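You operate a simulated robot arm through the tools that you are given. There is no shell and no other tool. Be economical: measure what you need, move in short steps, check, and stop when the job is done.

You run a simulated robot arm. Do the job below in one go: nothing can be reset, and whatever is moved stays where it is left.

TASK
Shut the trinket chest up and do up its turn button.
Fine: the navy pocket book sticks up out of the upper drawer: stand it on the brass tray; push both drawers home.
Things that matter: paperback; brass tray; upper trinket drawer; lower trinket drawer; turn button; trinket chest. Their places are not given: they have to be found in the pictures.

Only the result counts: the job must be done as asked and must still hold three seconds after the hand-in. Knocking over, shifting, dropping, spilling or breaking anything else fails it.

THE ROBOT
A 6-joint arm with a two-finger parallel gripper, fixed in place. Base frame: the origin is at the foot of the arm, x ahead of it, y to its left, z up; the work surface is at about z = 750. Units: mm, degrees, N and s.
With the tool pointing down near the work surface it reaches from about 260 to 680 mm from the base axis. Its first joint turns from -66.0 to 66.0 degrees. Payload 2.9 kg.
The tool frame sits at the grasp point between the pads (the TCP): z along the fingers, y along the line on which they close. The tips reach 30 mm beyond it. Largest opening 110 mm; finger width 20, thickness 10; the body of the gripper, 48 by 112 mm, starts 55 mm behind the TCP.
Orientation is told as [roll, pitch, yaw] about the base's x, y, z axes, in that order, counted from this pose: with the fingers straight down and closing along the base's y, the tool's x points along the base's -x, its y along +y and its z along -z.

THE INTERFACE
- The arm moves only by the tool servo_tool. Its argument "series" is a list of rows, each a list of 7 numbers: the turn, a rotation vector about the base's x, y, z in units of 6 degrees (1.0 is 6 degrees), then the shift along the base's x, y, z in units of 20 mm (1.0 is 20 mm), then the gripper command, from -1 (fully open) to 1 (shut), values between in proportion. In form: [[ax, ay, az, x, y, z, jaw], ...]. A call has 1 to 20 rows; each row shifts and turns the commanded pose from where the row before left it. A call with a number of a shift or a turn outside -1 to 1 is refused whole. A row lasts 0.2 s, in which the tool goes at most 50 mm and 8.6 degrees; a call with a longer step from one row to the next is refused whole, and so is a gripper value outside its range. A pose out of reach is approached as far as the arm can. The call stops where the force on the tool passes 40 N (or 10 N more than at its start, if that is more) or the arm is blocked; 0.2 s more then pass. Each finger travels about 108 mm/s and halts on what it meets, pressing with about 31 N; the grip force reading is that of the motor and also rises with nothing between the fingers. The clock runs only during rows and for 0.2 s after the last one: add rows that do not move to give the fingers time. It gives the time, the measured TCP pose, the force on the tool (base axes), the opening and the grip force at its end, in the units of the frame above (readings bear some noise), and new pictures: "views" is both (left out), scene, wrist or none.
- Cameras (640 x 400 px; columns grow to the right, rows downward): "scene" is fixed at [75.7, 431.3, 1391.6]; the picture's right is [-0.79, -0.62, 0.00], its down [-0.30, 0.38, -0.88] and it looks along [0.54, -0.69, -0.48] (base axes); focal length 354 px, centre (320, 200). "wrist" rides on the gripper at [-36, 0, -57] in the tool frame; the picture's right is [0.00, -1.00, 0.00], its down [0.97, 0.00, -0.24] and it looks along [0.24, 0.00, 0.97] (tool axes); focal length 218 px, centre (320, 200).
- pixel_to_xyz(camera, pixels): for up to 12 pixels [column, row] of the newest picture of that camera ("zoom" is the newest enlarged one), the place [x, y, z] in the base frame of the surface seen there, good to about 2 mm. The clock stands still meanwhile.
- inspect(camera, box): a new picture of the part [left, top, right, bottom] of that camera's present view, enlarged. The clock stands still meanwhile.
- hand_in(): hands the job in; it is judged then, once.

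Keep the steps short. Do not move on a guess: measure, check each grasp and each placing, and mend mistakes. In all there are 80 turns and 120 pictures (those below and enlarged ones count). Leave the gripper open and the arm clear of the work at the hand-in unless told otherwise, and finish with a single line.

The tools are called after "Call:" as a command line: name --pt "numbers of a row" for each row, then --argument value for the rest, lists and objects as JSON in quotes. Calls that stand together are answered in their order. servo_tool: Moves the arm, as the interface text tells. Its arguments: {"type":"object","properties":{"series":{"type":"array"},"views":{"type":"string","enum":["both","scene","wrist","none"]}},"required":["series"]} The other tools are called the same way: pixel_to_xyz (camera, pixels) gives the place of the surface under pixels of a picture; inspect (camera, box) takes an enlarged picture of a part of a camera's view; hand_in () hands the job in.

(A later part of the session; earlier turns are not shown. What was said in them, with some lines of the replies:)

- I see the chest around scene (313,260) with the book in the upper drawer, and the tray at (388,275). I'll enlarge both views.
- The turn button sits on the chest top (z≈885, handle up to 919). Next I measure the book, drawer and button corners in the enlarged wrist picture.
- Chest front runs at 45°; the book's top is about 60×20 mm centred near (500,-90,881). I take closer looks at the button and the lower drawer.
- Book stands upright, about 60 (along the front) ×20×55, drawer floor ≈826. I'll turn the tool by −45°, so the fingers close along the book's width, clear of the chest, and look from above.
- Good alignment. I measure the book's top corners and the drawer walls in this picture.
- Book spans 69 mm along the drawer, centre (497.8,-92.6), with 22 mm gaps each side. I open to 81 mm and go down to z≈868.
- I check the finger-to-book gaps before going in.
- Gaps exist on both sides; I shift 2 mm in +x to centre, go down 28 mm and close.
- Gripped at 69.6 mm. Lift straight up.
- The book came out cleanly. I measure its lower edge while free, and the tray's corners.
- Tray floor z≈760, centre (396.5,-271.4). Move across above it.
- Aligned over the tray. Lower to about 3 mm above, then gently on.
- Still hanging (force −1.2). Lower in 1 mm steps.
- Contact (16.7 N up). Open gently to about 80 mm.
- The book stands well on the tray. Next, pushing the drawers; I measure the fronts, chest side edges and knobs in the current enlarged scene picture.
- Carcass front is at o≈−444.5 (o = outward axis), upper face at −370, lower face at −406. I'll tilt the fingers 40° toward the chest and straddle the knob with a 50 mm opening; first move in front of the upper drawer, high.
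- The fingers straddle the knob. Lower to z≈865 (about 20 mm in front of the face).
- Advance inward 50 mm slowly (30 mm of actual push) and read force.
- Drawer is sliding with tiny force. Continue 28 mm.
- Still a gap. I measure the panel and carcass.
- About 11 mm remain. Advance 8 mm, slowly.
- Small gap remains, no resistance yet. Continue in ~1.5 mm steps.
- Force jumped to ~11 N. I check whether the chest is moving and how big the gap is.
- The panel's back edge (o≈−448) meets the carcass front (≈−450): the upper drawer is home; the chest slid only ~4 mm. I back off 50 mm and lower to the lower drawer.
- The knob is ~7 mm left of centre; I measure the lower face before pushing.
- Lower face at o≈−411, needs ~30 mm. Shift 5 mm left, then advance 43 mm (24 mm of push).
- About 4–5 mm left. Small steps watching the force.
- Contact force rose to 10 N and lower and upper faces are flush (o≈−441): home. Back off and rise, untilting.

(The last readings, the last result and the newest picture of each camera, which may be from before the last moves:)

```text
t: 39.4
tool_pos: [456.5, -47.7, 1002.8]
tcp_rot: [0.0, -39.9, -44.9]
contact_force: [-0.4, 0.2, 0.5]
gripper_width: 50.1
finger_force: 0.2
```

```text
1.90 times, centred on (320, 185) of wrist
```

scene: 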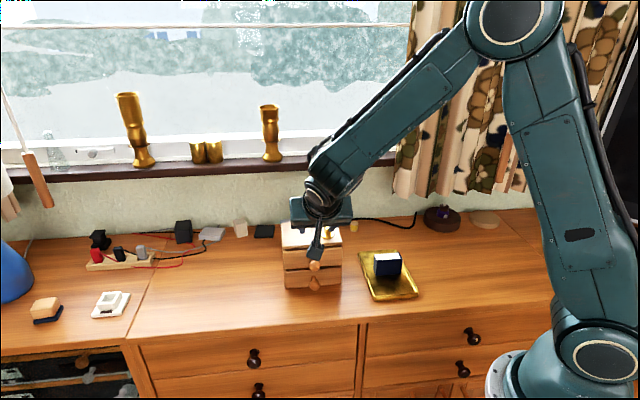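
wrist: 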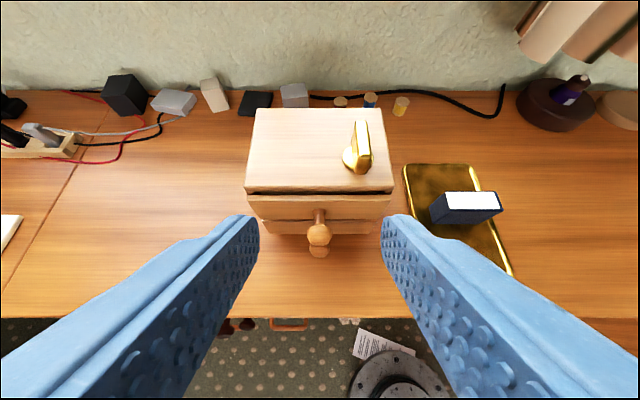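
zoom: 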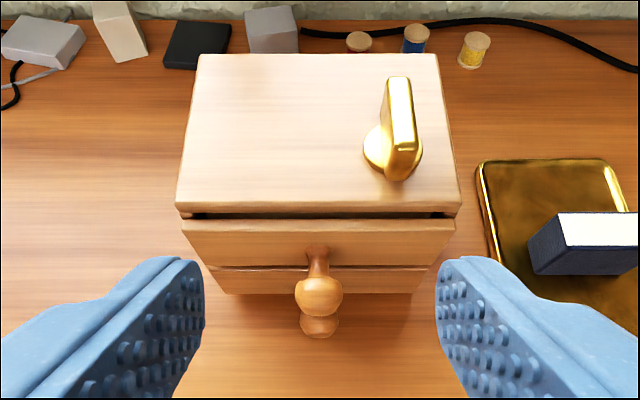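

Both drawers flush. Now untilt and move above the turn button, vertical.

Call:
servo_tool --pt "0.589 0.589 0 0.372 -0.733 0 0.09" --pt "0.589 0.589 0 0.372 -0.733 0 0.09" --pt "0.589 0.589 0 0.372 -0.733 0 0.09" --pt "0.589 0.589 0 0.372 -0.733 0 0.09" --pt "0.589 0.589 0 0.372 -0.733 0 0.09" --pt "0.589 0.589 0 0.372 -0.733 0 0.09" --pt "0.589 0.589 0 0.372 -0.733 0 0.09" --pt "0.589 0.589 0 0.372 -0.733 0 0.09" --pt "0 0 0 0 0 0 0.09" --views "wrist"

Call:
inspect --camera "wrist" --box '[220, 100, 420, 225]'

Call:
inspect --camera "scene" --box '[270, 205, 360, 305]'

```text
t: 41.4
tool_pos: [516.1, -164.0, 1003.6]
tcp_rot: [0.0, 0.1, -44.9]
contact_force: [-0.3, -0.4, -0.4]
gripper_width: 50.1
finger_force: 0.1
```

wrist: 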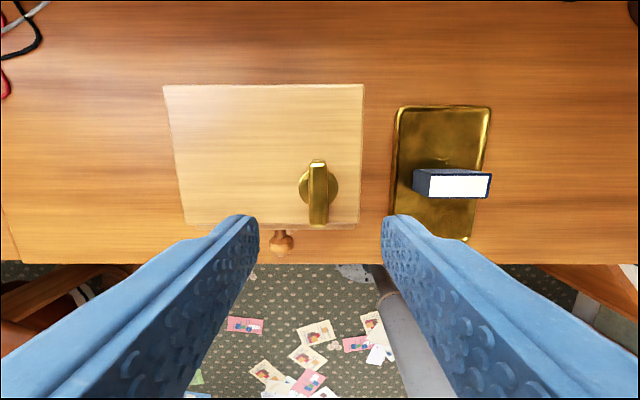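

```text
3.20 times, centred on (320, 162) of wrist
```

zoom: 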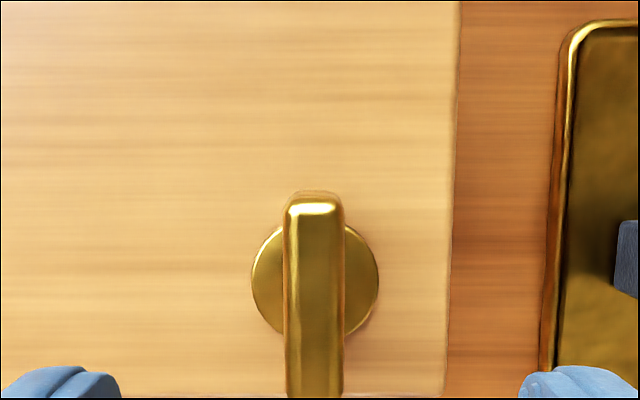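

```text
4.00 times, centred on (315, 255) of scene
```

zoom: 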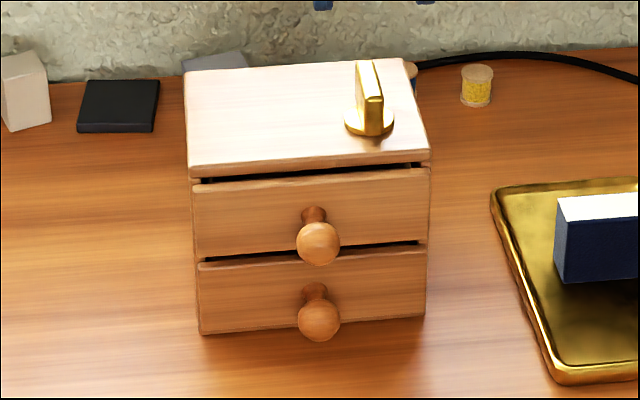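

I measure the disc and paddle.

Call:
pixel_to_xyz --camera "wrist" --pixels '[[317, 164], [318, 220], [318, 192], [300, 188], [337, 188], [311, 195], [326, 195], [165, 86], [363, 86], [358, 228], [184, 226]]'

```text
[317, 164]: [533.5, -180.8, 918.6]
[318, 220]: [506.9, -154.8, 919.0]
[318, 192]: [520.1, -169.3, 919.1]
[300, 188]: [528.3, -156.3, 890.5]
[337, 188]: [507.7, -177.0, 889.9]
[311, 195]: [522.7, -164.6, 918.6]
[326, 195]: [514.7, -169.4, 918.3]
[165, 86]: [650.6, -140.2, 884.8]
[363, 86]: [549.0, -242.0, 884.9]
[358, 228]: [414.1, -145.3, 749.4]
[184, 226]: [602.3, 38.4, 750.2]
```

Button axis ≈ (519.5,−167.6), paddle along the depth, top 919, disc top 891. Descend to TCP z≈926 (tips 896) and close.

Call:
servo_tool --pt "0 0 0 0.17 -0.18 -0.9 0.09" --pt "0 0 0 0 0 -1 0.3" --pt "0 0 0 0 0 -1 0.4" --pt "0 0 0 0 0 -0.6 0.4" --pt "0 0 0 0 0 -0.35 0.4" --pt "0 0 0 0 0 0 0.4" --views "wrist"

```text
t: 42.8
tool_pos: [517.1, -165.6, 925.7]
tcp_rot: [0.0, 0.1, -45.0]
contact_force: [0.6, 0.3, 0.1]
gripper_width: 33.1
finger_force: 0.1
```

wrist: 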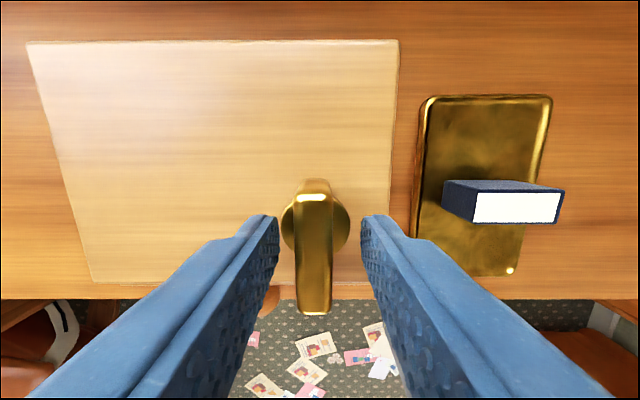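

Call:
pixel_to_xyz --camera "wrist" --pixels '[[314, 195], [314, 305], [300, 250], [329, 250], [288, 222], [343, 222], [314, 250]]'

Call:
servo_tool --pt "0 0 0 0 0 0 0.4" --views "none"

```text
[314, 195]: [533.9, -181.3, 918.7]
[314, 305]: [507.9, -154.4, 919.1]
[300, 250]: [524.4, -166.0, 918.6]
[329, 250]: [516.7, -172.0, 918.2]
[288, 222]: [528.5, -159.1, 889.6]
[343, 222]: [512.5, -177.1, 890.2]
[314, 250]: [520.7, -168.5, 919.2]
```

```text
t: 43.2
tool_pos: [517.6, -167.2, 926.3]
tcp_rot: [0.0, 0.0, -44.9]
contact_force: [0.1, -0.1, 0.9]
gripper_width: 33.1
finger_force: 0.0
```

Paddle centre (520.5,−168); nudge (+2.4,−1) and close.

Call:
servo_tool --pt "0 0 0 0.12 -0.05 0 0.4" --pt "0 0 0 0 0 0 0.6" --pt "0 0 0 0 0 0 0.75" --pt "0 0 0 0 0 0 0.9" --pt "0 0 0 0 0 0 0.9" --views "wrist"

```text
t: 44.4
tool_pos: [519.7, -166.9, 925.5]
tcp_rot: [0.0, 0.1, -44.9]
contact_force: [1.6, 5.7, 2.1]
gripper_width: 12.8
finger_force: 31.4
```

wrist: 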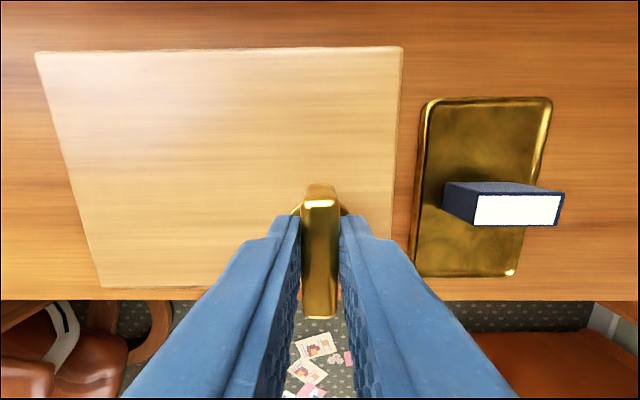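

Paddle gripped (12.8 mm). Try turning +15° (counter-clockwise) gently and read.

Call:
servo_tool --pt "0 0 0.5 0.02 0.05 0 0.9" --pt "0 0 0.5 0 0 0 0.9" --pt "0 0 0.5 0 0 0 0.9" --pt "0 0 0.5 0 0 0 0.9" --pt "0 0 0.5 0 0 0 0.9" --pt "0 0 0 0 0 0 0.9" --views "wrist"

Call:
inspect --camera "scene" --box '[270, 205, 360, 305]'

```text
t: 45.8
tool_pos: [520.4, -167.3, 926.2]
tcp_rot: [-0.1, -0.1, -29.9]
contact_force: [1.6, -3.2, 0.0]
gripper_width: 16.4
finger_force: 31.1
```

wrist: 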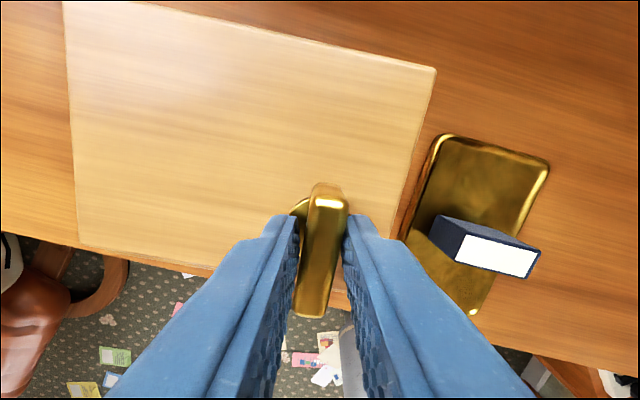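

```text
4.00 times, centred on (315, 255) of scene
```

zoom: 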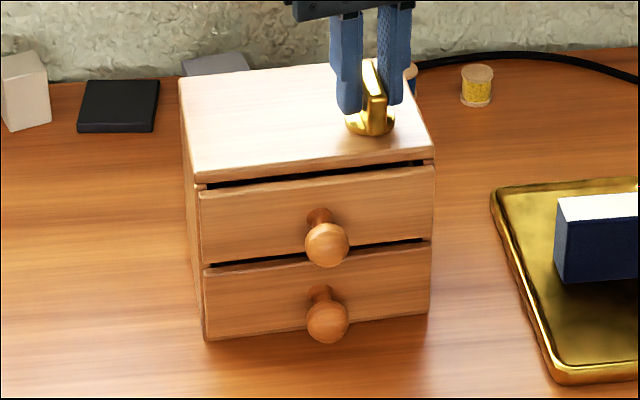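

The paddle resisted and the chest turned slightly instead: wrong direction. Turn back and 15° past.

Call:
servo_tool --pt "0 0 -0.5 0 0 0 0.9" --pt "0 0 -0.5 0 0 0 0.9" --pt "0 0 -0.5 0 0 0 0.9" --pt "0 0 -0.5 0 0 0 0.9" --pt "0 0 -0.5 0 0 0 0.9" --pt "0 0 -0.5 0 0 0 0.9" --pt "0 0 -0.5 0 0 0 0.9" --pt "0 0 -0.5 0 0 0 0.9" --pt "0 0 -0.5 0 0 0 0.9" --pt "0 0 -0.5 0 0 0 0.9" --pt "0 0 0 0 0 0 0.9" --views "wrist"

Call:
inspect --camera "scene" --box '[270, 205, 360, 305]'

```text
t: 48.2
tool_pos: [519.7, -168.3, 925.8]
tcp_rot: [0.0, 0.1, -60.1]
contact_force: [-5.6, -0.9, 7.6]
gripper_width: 12.8
finger_force: 30.9
```

wrist: 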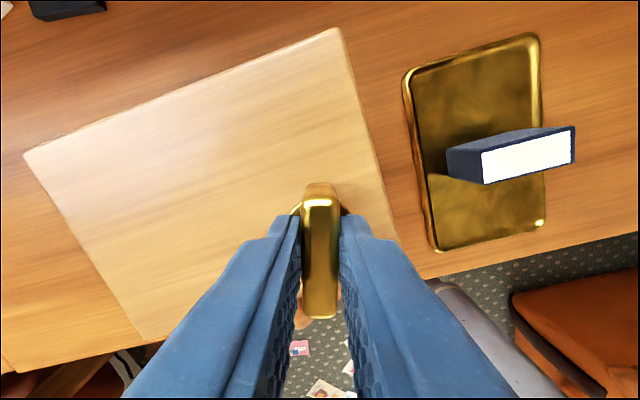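

```text
4.00 times, centred on (315, 255) of scene
```

zoom: 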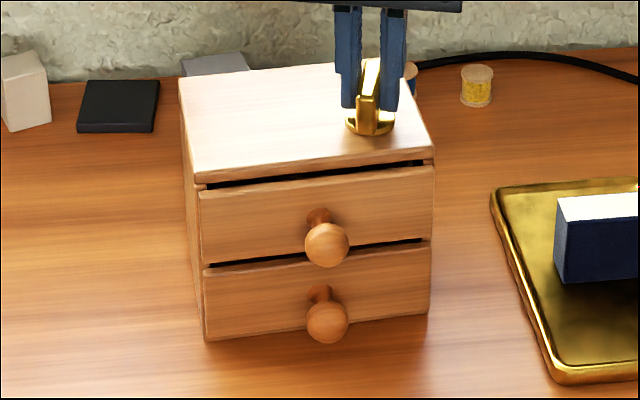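

Now the chest stayed put and the paddle turned relative to it. Continue −45°.

Call:
servo_tool --pt "0 0 -0.75 0 0 0 0.9" --pt "0 0 -0.75 0 0 0 0.9" --pt "0 0 -0.75 0 0 0 0.9" --pt "0 0 -0.75 0 0 0 0.9" --pt "0 0 -0.75 0 0 0 0.9" --pt "0 0 -0.75 0 0 0 0.9" --pt "0 0 -0.75 0 0 0 0.9" --pt "0 0 -0.75 0 0 0 0.9" --pt "0 0 -0.75 0 0 0 0.9" --pt "0 0 -0.75 0 0 0 0.9" --pt "0 0 0 0 0 0 0.9" --views "both"

Call:
inspect --camera "scene" --box '[270, 205, 360, 305]'

```text
t: 50.6
tool_pos: [520.3, -166.0, 925.6]
tcp_rot: [-0.1, 0.0, -105.0]
contact_force: [-1.3, 0.3, -0.4]
gripper_width: 12.9
finger_force: 31.1
```

scene: 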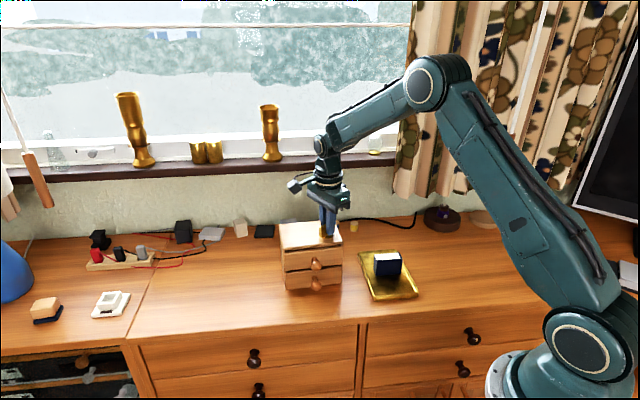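
wrist: 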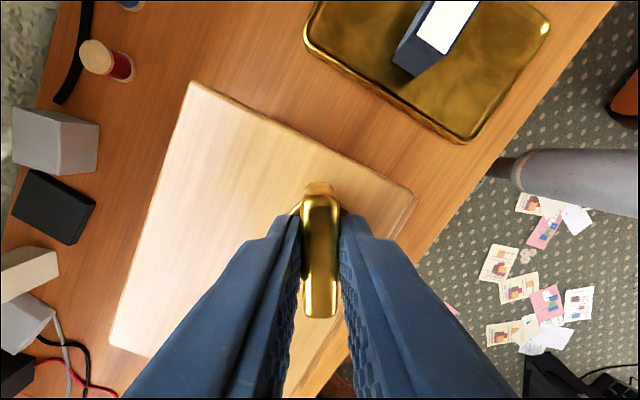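

```text
4.00 times, centred on (315, 255) of scene
```

zoom: 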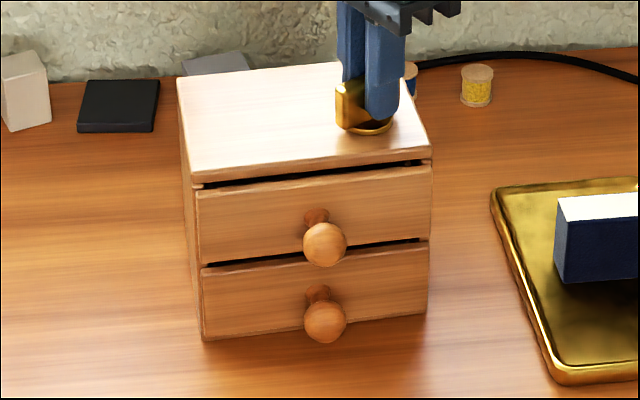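

Turning well. Continue −22° in small steps, then check.

Call:
servo_tool --pt "0 0 -0.6 0 0 0 0.9" --pt "0 0 -0.6 0 0 0 0.9" --pt "0 0 -0.6 0 0 0 0.9" --pt "0 0 -0.6 0 0 0 0.9" --pt "0 0 -0.6 0 0 0 0.9" --pt "0 0 -0.6 0 0 0 0.9" --pt "0 0 0 0 0 0 0.9" --views "wrist"

Call:
inspect --camera "scene" --box '[270, 205, 360, 305]'

Call:
pixel_to_xyz --camera "zoom" --pixels '[[182, 80], [196, 178], [428, 153], [205, 170], [415, 146], [220, 220], [410, 195], [225, 290], [410, 270]]'

```text
t: 52.2
tool_pos: [520.9, -166.5, 925.6]
tcp_rot: [0.1, 0.0, -126.7]
contact_force: [-7.8, -1.6, 0.1]
gripper_width: 12.8
finger_force: 31.1
```

wrist: 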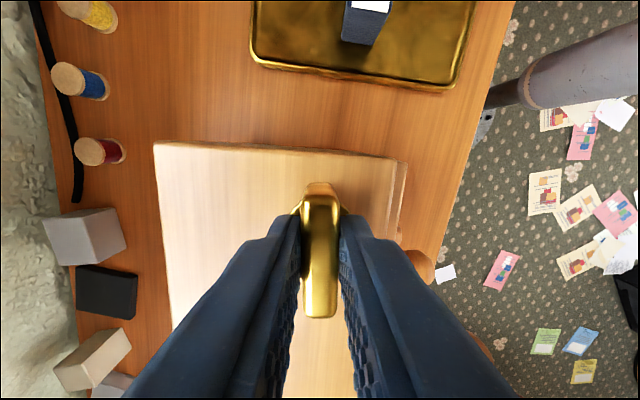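

```text
4.00 times, centred on (315, 255) of scene
```

zoom: 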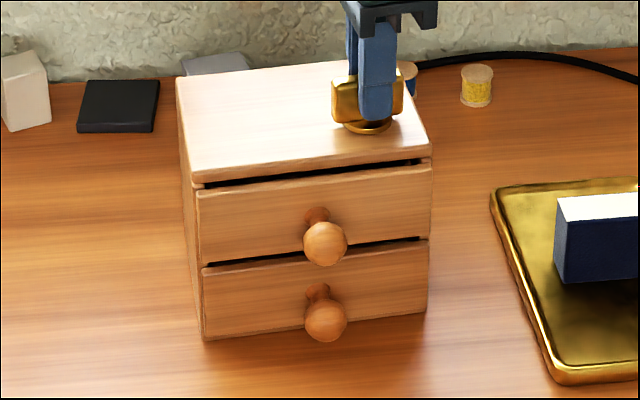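

```text
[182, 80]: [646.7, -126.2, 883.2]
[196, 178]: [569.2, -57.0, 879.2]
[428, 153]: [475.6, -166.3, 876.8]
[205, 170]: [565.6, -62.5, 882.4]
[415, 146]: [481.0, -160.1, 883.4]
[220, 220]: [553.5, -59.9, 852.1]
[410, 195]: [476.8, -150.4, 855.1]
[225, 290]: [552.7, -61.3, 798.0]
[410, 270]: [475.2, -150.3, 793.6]
```

Chest is rotated +4°; the paddle is at −86° relative to it. Turn 5° more and check.

Call:
servo_tool --pt "0 0 -0.4 0 0 0 0.9" --pt "0 0 -0.4 0 0 0 0.9" --pt "0 0 0 0 0 0 0.9" --views "wrist"

Call:
inspect --camera "scene" --box '[270, 205, 360, 305]'

Call:
pixel_to_xyz --camera "zoom" --pixels '[[182, 80], [196, 178], [428, 153], [205, 170], [415, 146], [220, 220], [410, 195], [225, 290], [410, 270]]'

```text
t: 53.0
tool_pos: [519.8, -167.7, 925.9]
tcp_rot: [-0.1, 0.0, -131.3]
contact_force: [-3.4, 0.8, 1.1]
gripper_width: 12.7
finger_force: 31.2
```

wrist: 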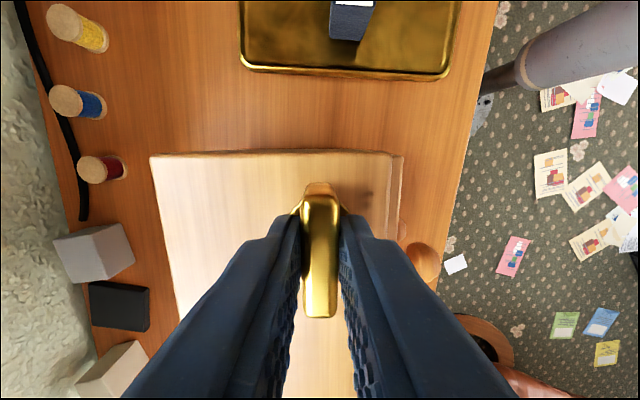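

```text
4.00 times, centred on (315, 255) of scene
```

zoom: 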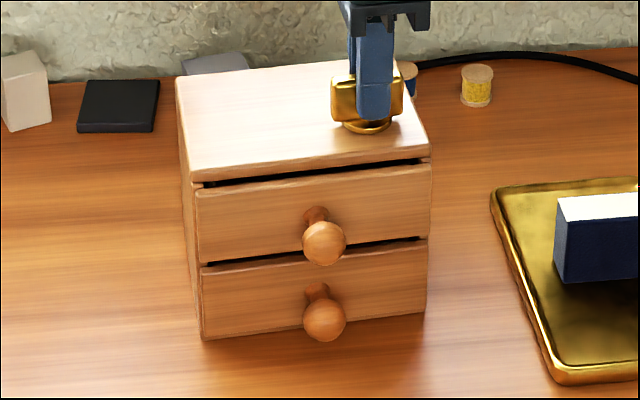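

```text
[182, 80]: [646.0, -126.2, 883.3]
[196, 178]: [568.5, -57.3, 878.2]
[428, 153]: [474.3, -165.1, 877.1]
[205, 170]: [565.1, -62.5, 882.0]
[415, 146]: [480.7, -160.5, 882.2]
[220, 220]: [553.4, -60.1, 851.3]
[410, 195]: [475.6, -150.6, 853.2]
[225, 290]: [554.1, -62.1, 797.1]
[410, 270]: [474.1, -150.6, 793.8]
```

Possibly just reaching a stop. Turn 4.5° more, which against a stop would square the chest back.

Call:
servo_tool --pt "0 0 -0.4 0 0 0 0.9" --pt "0 0 -0.4 0 0 0 0.9" --pt "0 0 0 0 0 0 0.9" --views "wrist"

Call:
inspect --camera "scene" --box '[270, 205, 360, 305]'

Call:
pixel_to_xyz --camera "zoom" --pixels '[[182, 80], [196, 178], [428, 153], [205, 170], [415, 146], [220, 220], [410, 195], [225, 290], [410, 270]]'

```text
t: 53.8
tool_pos: [520.5, -165.9, 924.9]
tcp_rot: [0.0, 0.0, -136.0]
contact_force: [0.9, 0.9, 0.0]
gripper_width: 12.6
finger_force: 30.8
```

wrist: 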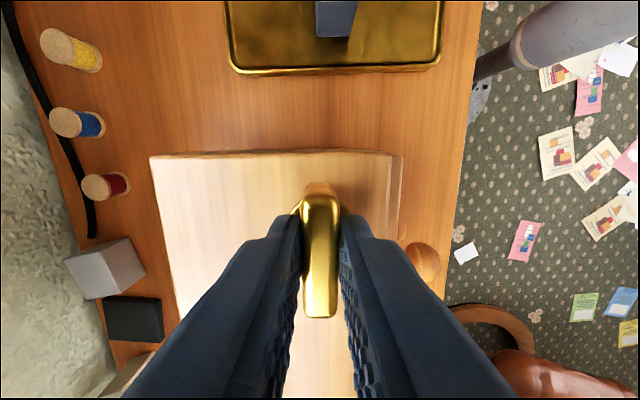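

```text
4.00 times, centred on (315, 255) of scene
```

zoom: 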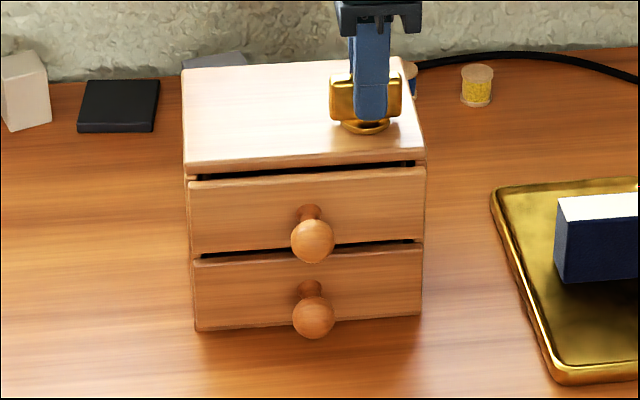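

```text
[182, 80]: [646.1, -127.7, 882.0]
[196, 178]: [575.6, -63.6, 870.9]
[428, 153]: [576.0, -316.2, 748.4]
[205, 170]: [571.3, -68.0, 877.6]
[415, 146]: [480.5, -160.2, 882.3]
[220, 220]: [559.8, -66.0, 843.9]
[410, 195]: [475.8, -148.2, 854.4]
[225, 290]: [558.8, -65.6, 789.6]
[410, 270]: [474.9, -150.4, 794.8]
```

The chest squared back, so the button is hard at its closed stop, across the front. Release and rise.

Call:
servo_tool --pt "0 0 0 0 0 0 0.6" --pt "0 0 0 0 0 0 0.4" --pt "0 0 0 0 0 0 0.3" --pt "0 0 0 0 0 0.5 0.3" --pt "0 0 0 0 0 1 0.3" --pt "0 0 0 0 0 1 0.0" --pt "0 0 0 0 0 1 -0.5" --pt "0 0 0 0 0 1 -1" --pt "0 0 0 0 0 1 -1" --pt "0 0 0 0 0 1 -1" --pt "0 0 0.9 -0.5 0 0.5 -1" --pt "0 0 0.9 -0.5 0 0.5 -1" --pt "0 0 0.9 -0.5 0 0.5 -1" --pt "0 0 0.9 -0.5 0 0.5 -1" --pt "0 0 0.9 -0.5 0 0.5 -1" --pt "0 0 0.9 -0.5 0 0.5 -1" --pt "0 0 0.9 -0.5 0 0.5 -1" --pt "0 0 0.9 -0.5 0 0.5 -1" --pt "0 0 0 0 0 0 -1" --views "both"

Call:
inspect --camera "scene" --box '[270, 205, 430, 305]'

Call:
pixel_to_xyz --camera "zoom" --pixels '[[70, 135], [205, 120], [67, 150], [205, 142], [90, 160], [200, 155], [90, 200], [200, 195], [150, 52], [190, 52], [475, 130], [480, 175]]'

```text
t: 57.8
tool_pos: [442.0, -168.9, 1138.2]
tcp_rot: [0.0, 0.0, -92.8]
contact_force: [-0.5, -0.5, 0.3]
gripper_width: 109.9
finger_force: 0.2
```

scene: 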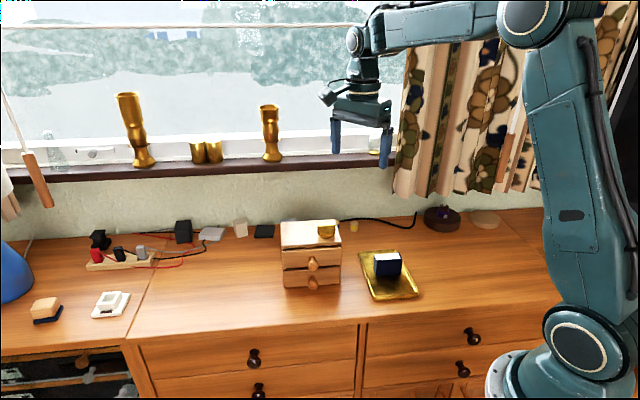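
wrist: 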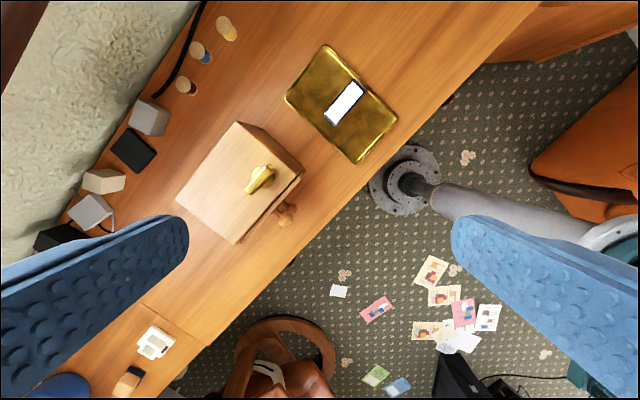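

```text
4.00 times, centred on (350, 255) of scene
```

zoom: 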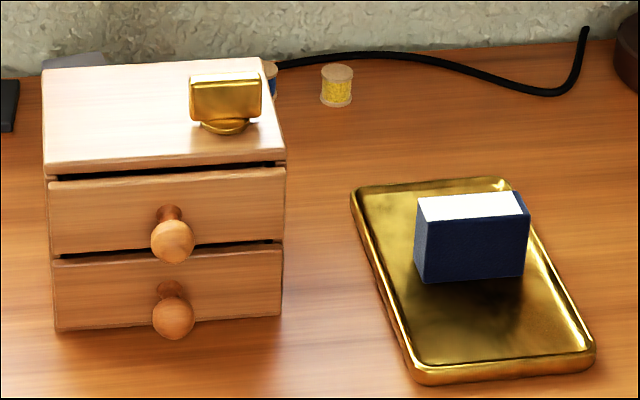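

```text
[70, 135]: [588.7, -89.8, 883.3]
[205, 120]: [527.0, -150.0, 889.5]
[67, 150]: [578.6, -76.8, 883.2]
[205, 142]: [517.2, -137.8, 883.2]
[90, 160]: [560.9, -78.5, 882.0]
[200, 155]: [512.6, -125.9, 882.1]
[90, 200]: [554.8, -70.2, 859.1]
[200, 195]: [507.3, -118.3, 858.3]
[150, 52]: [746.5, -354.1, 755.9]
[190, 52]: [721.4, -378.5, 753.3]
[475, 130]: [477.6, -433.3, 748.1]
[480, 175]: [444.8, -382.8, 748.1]
```

The button lies across, both fronts are flush, the book stands on the tray, and the arm is clear with the gripper open. Handing in.

Call:
hand_in

```text
The job is handed in.
```

The navy book stands on the brass tray, both drawers are pushed home, and the turn button is turned to its closed stop; the chest itself slid about 5 mm back in the process.
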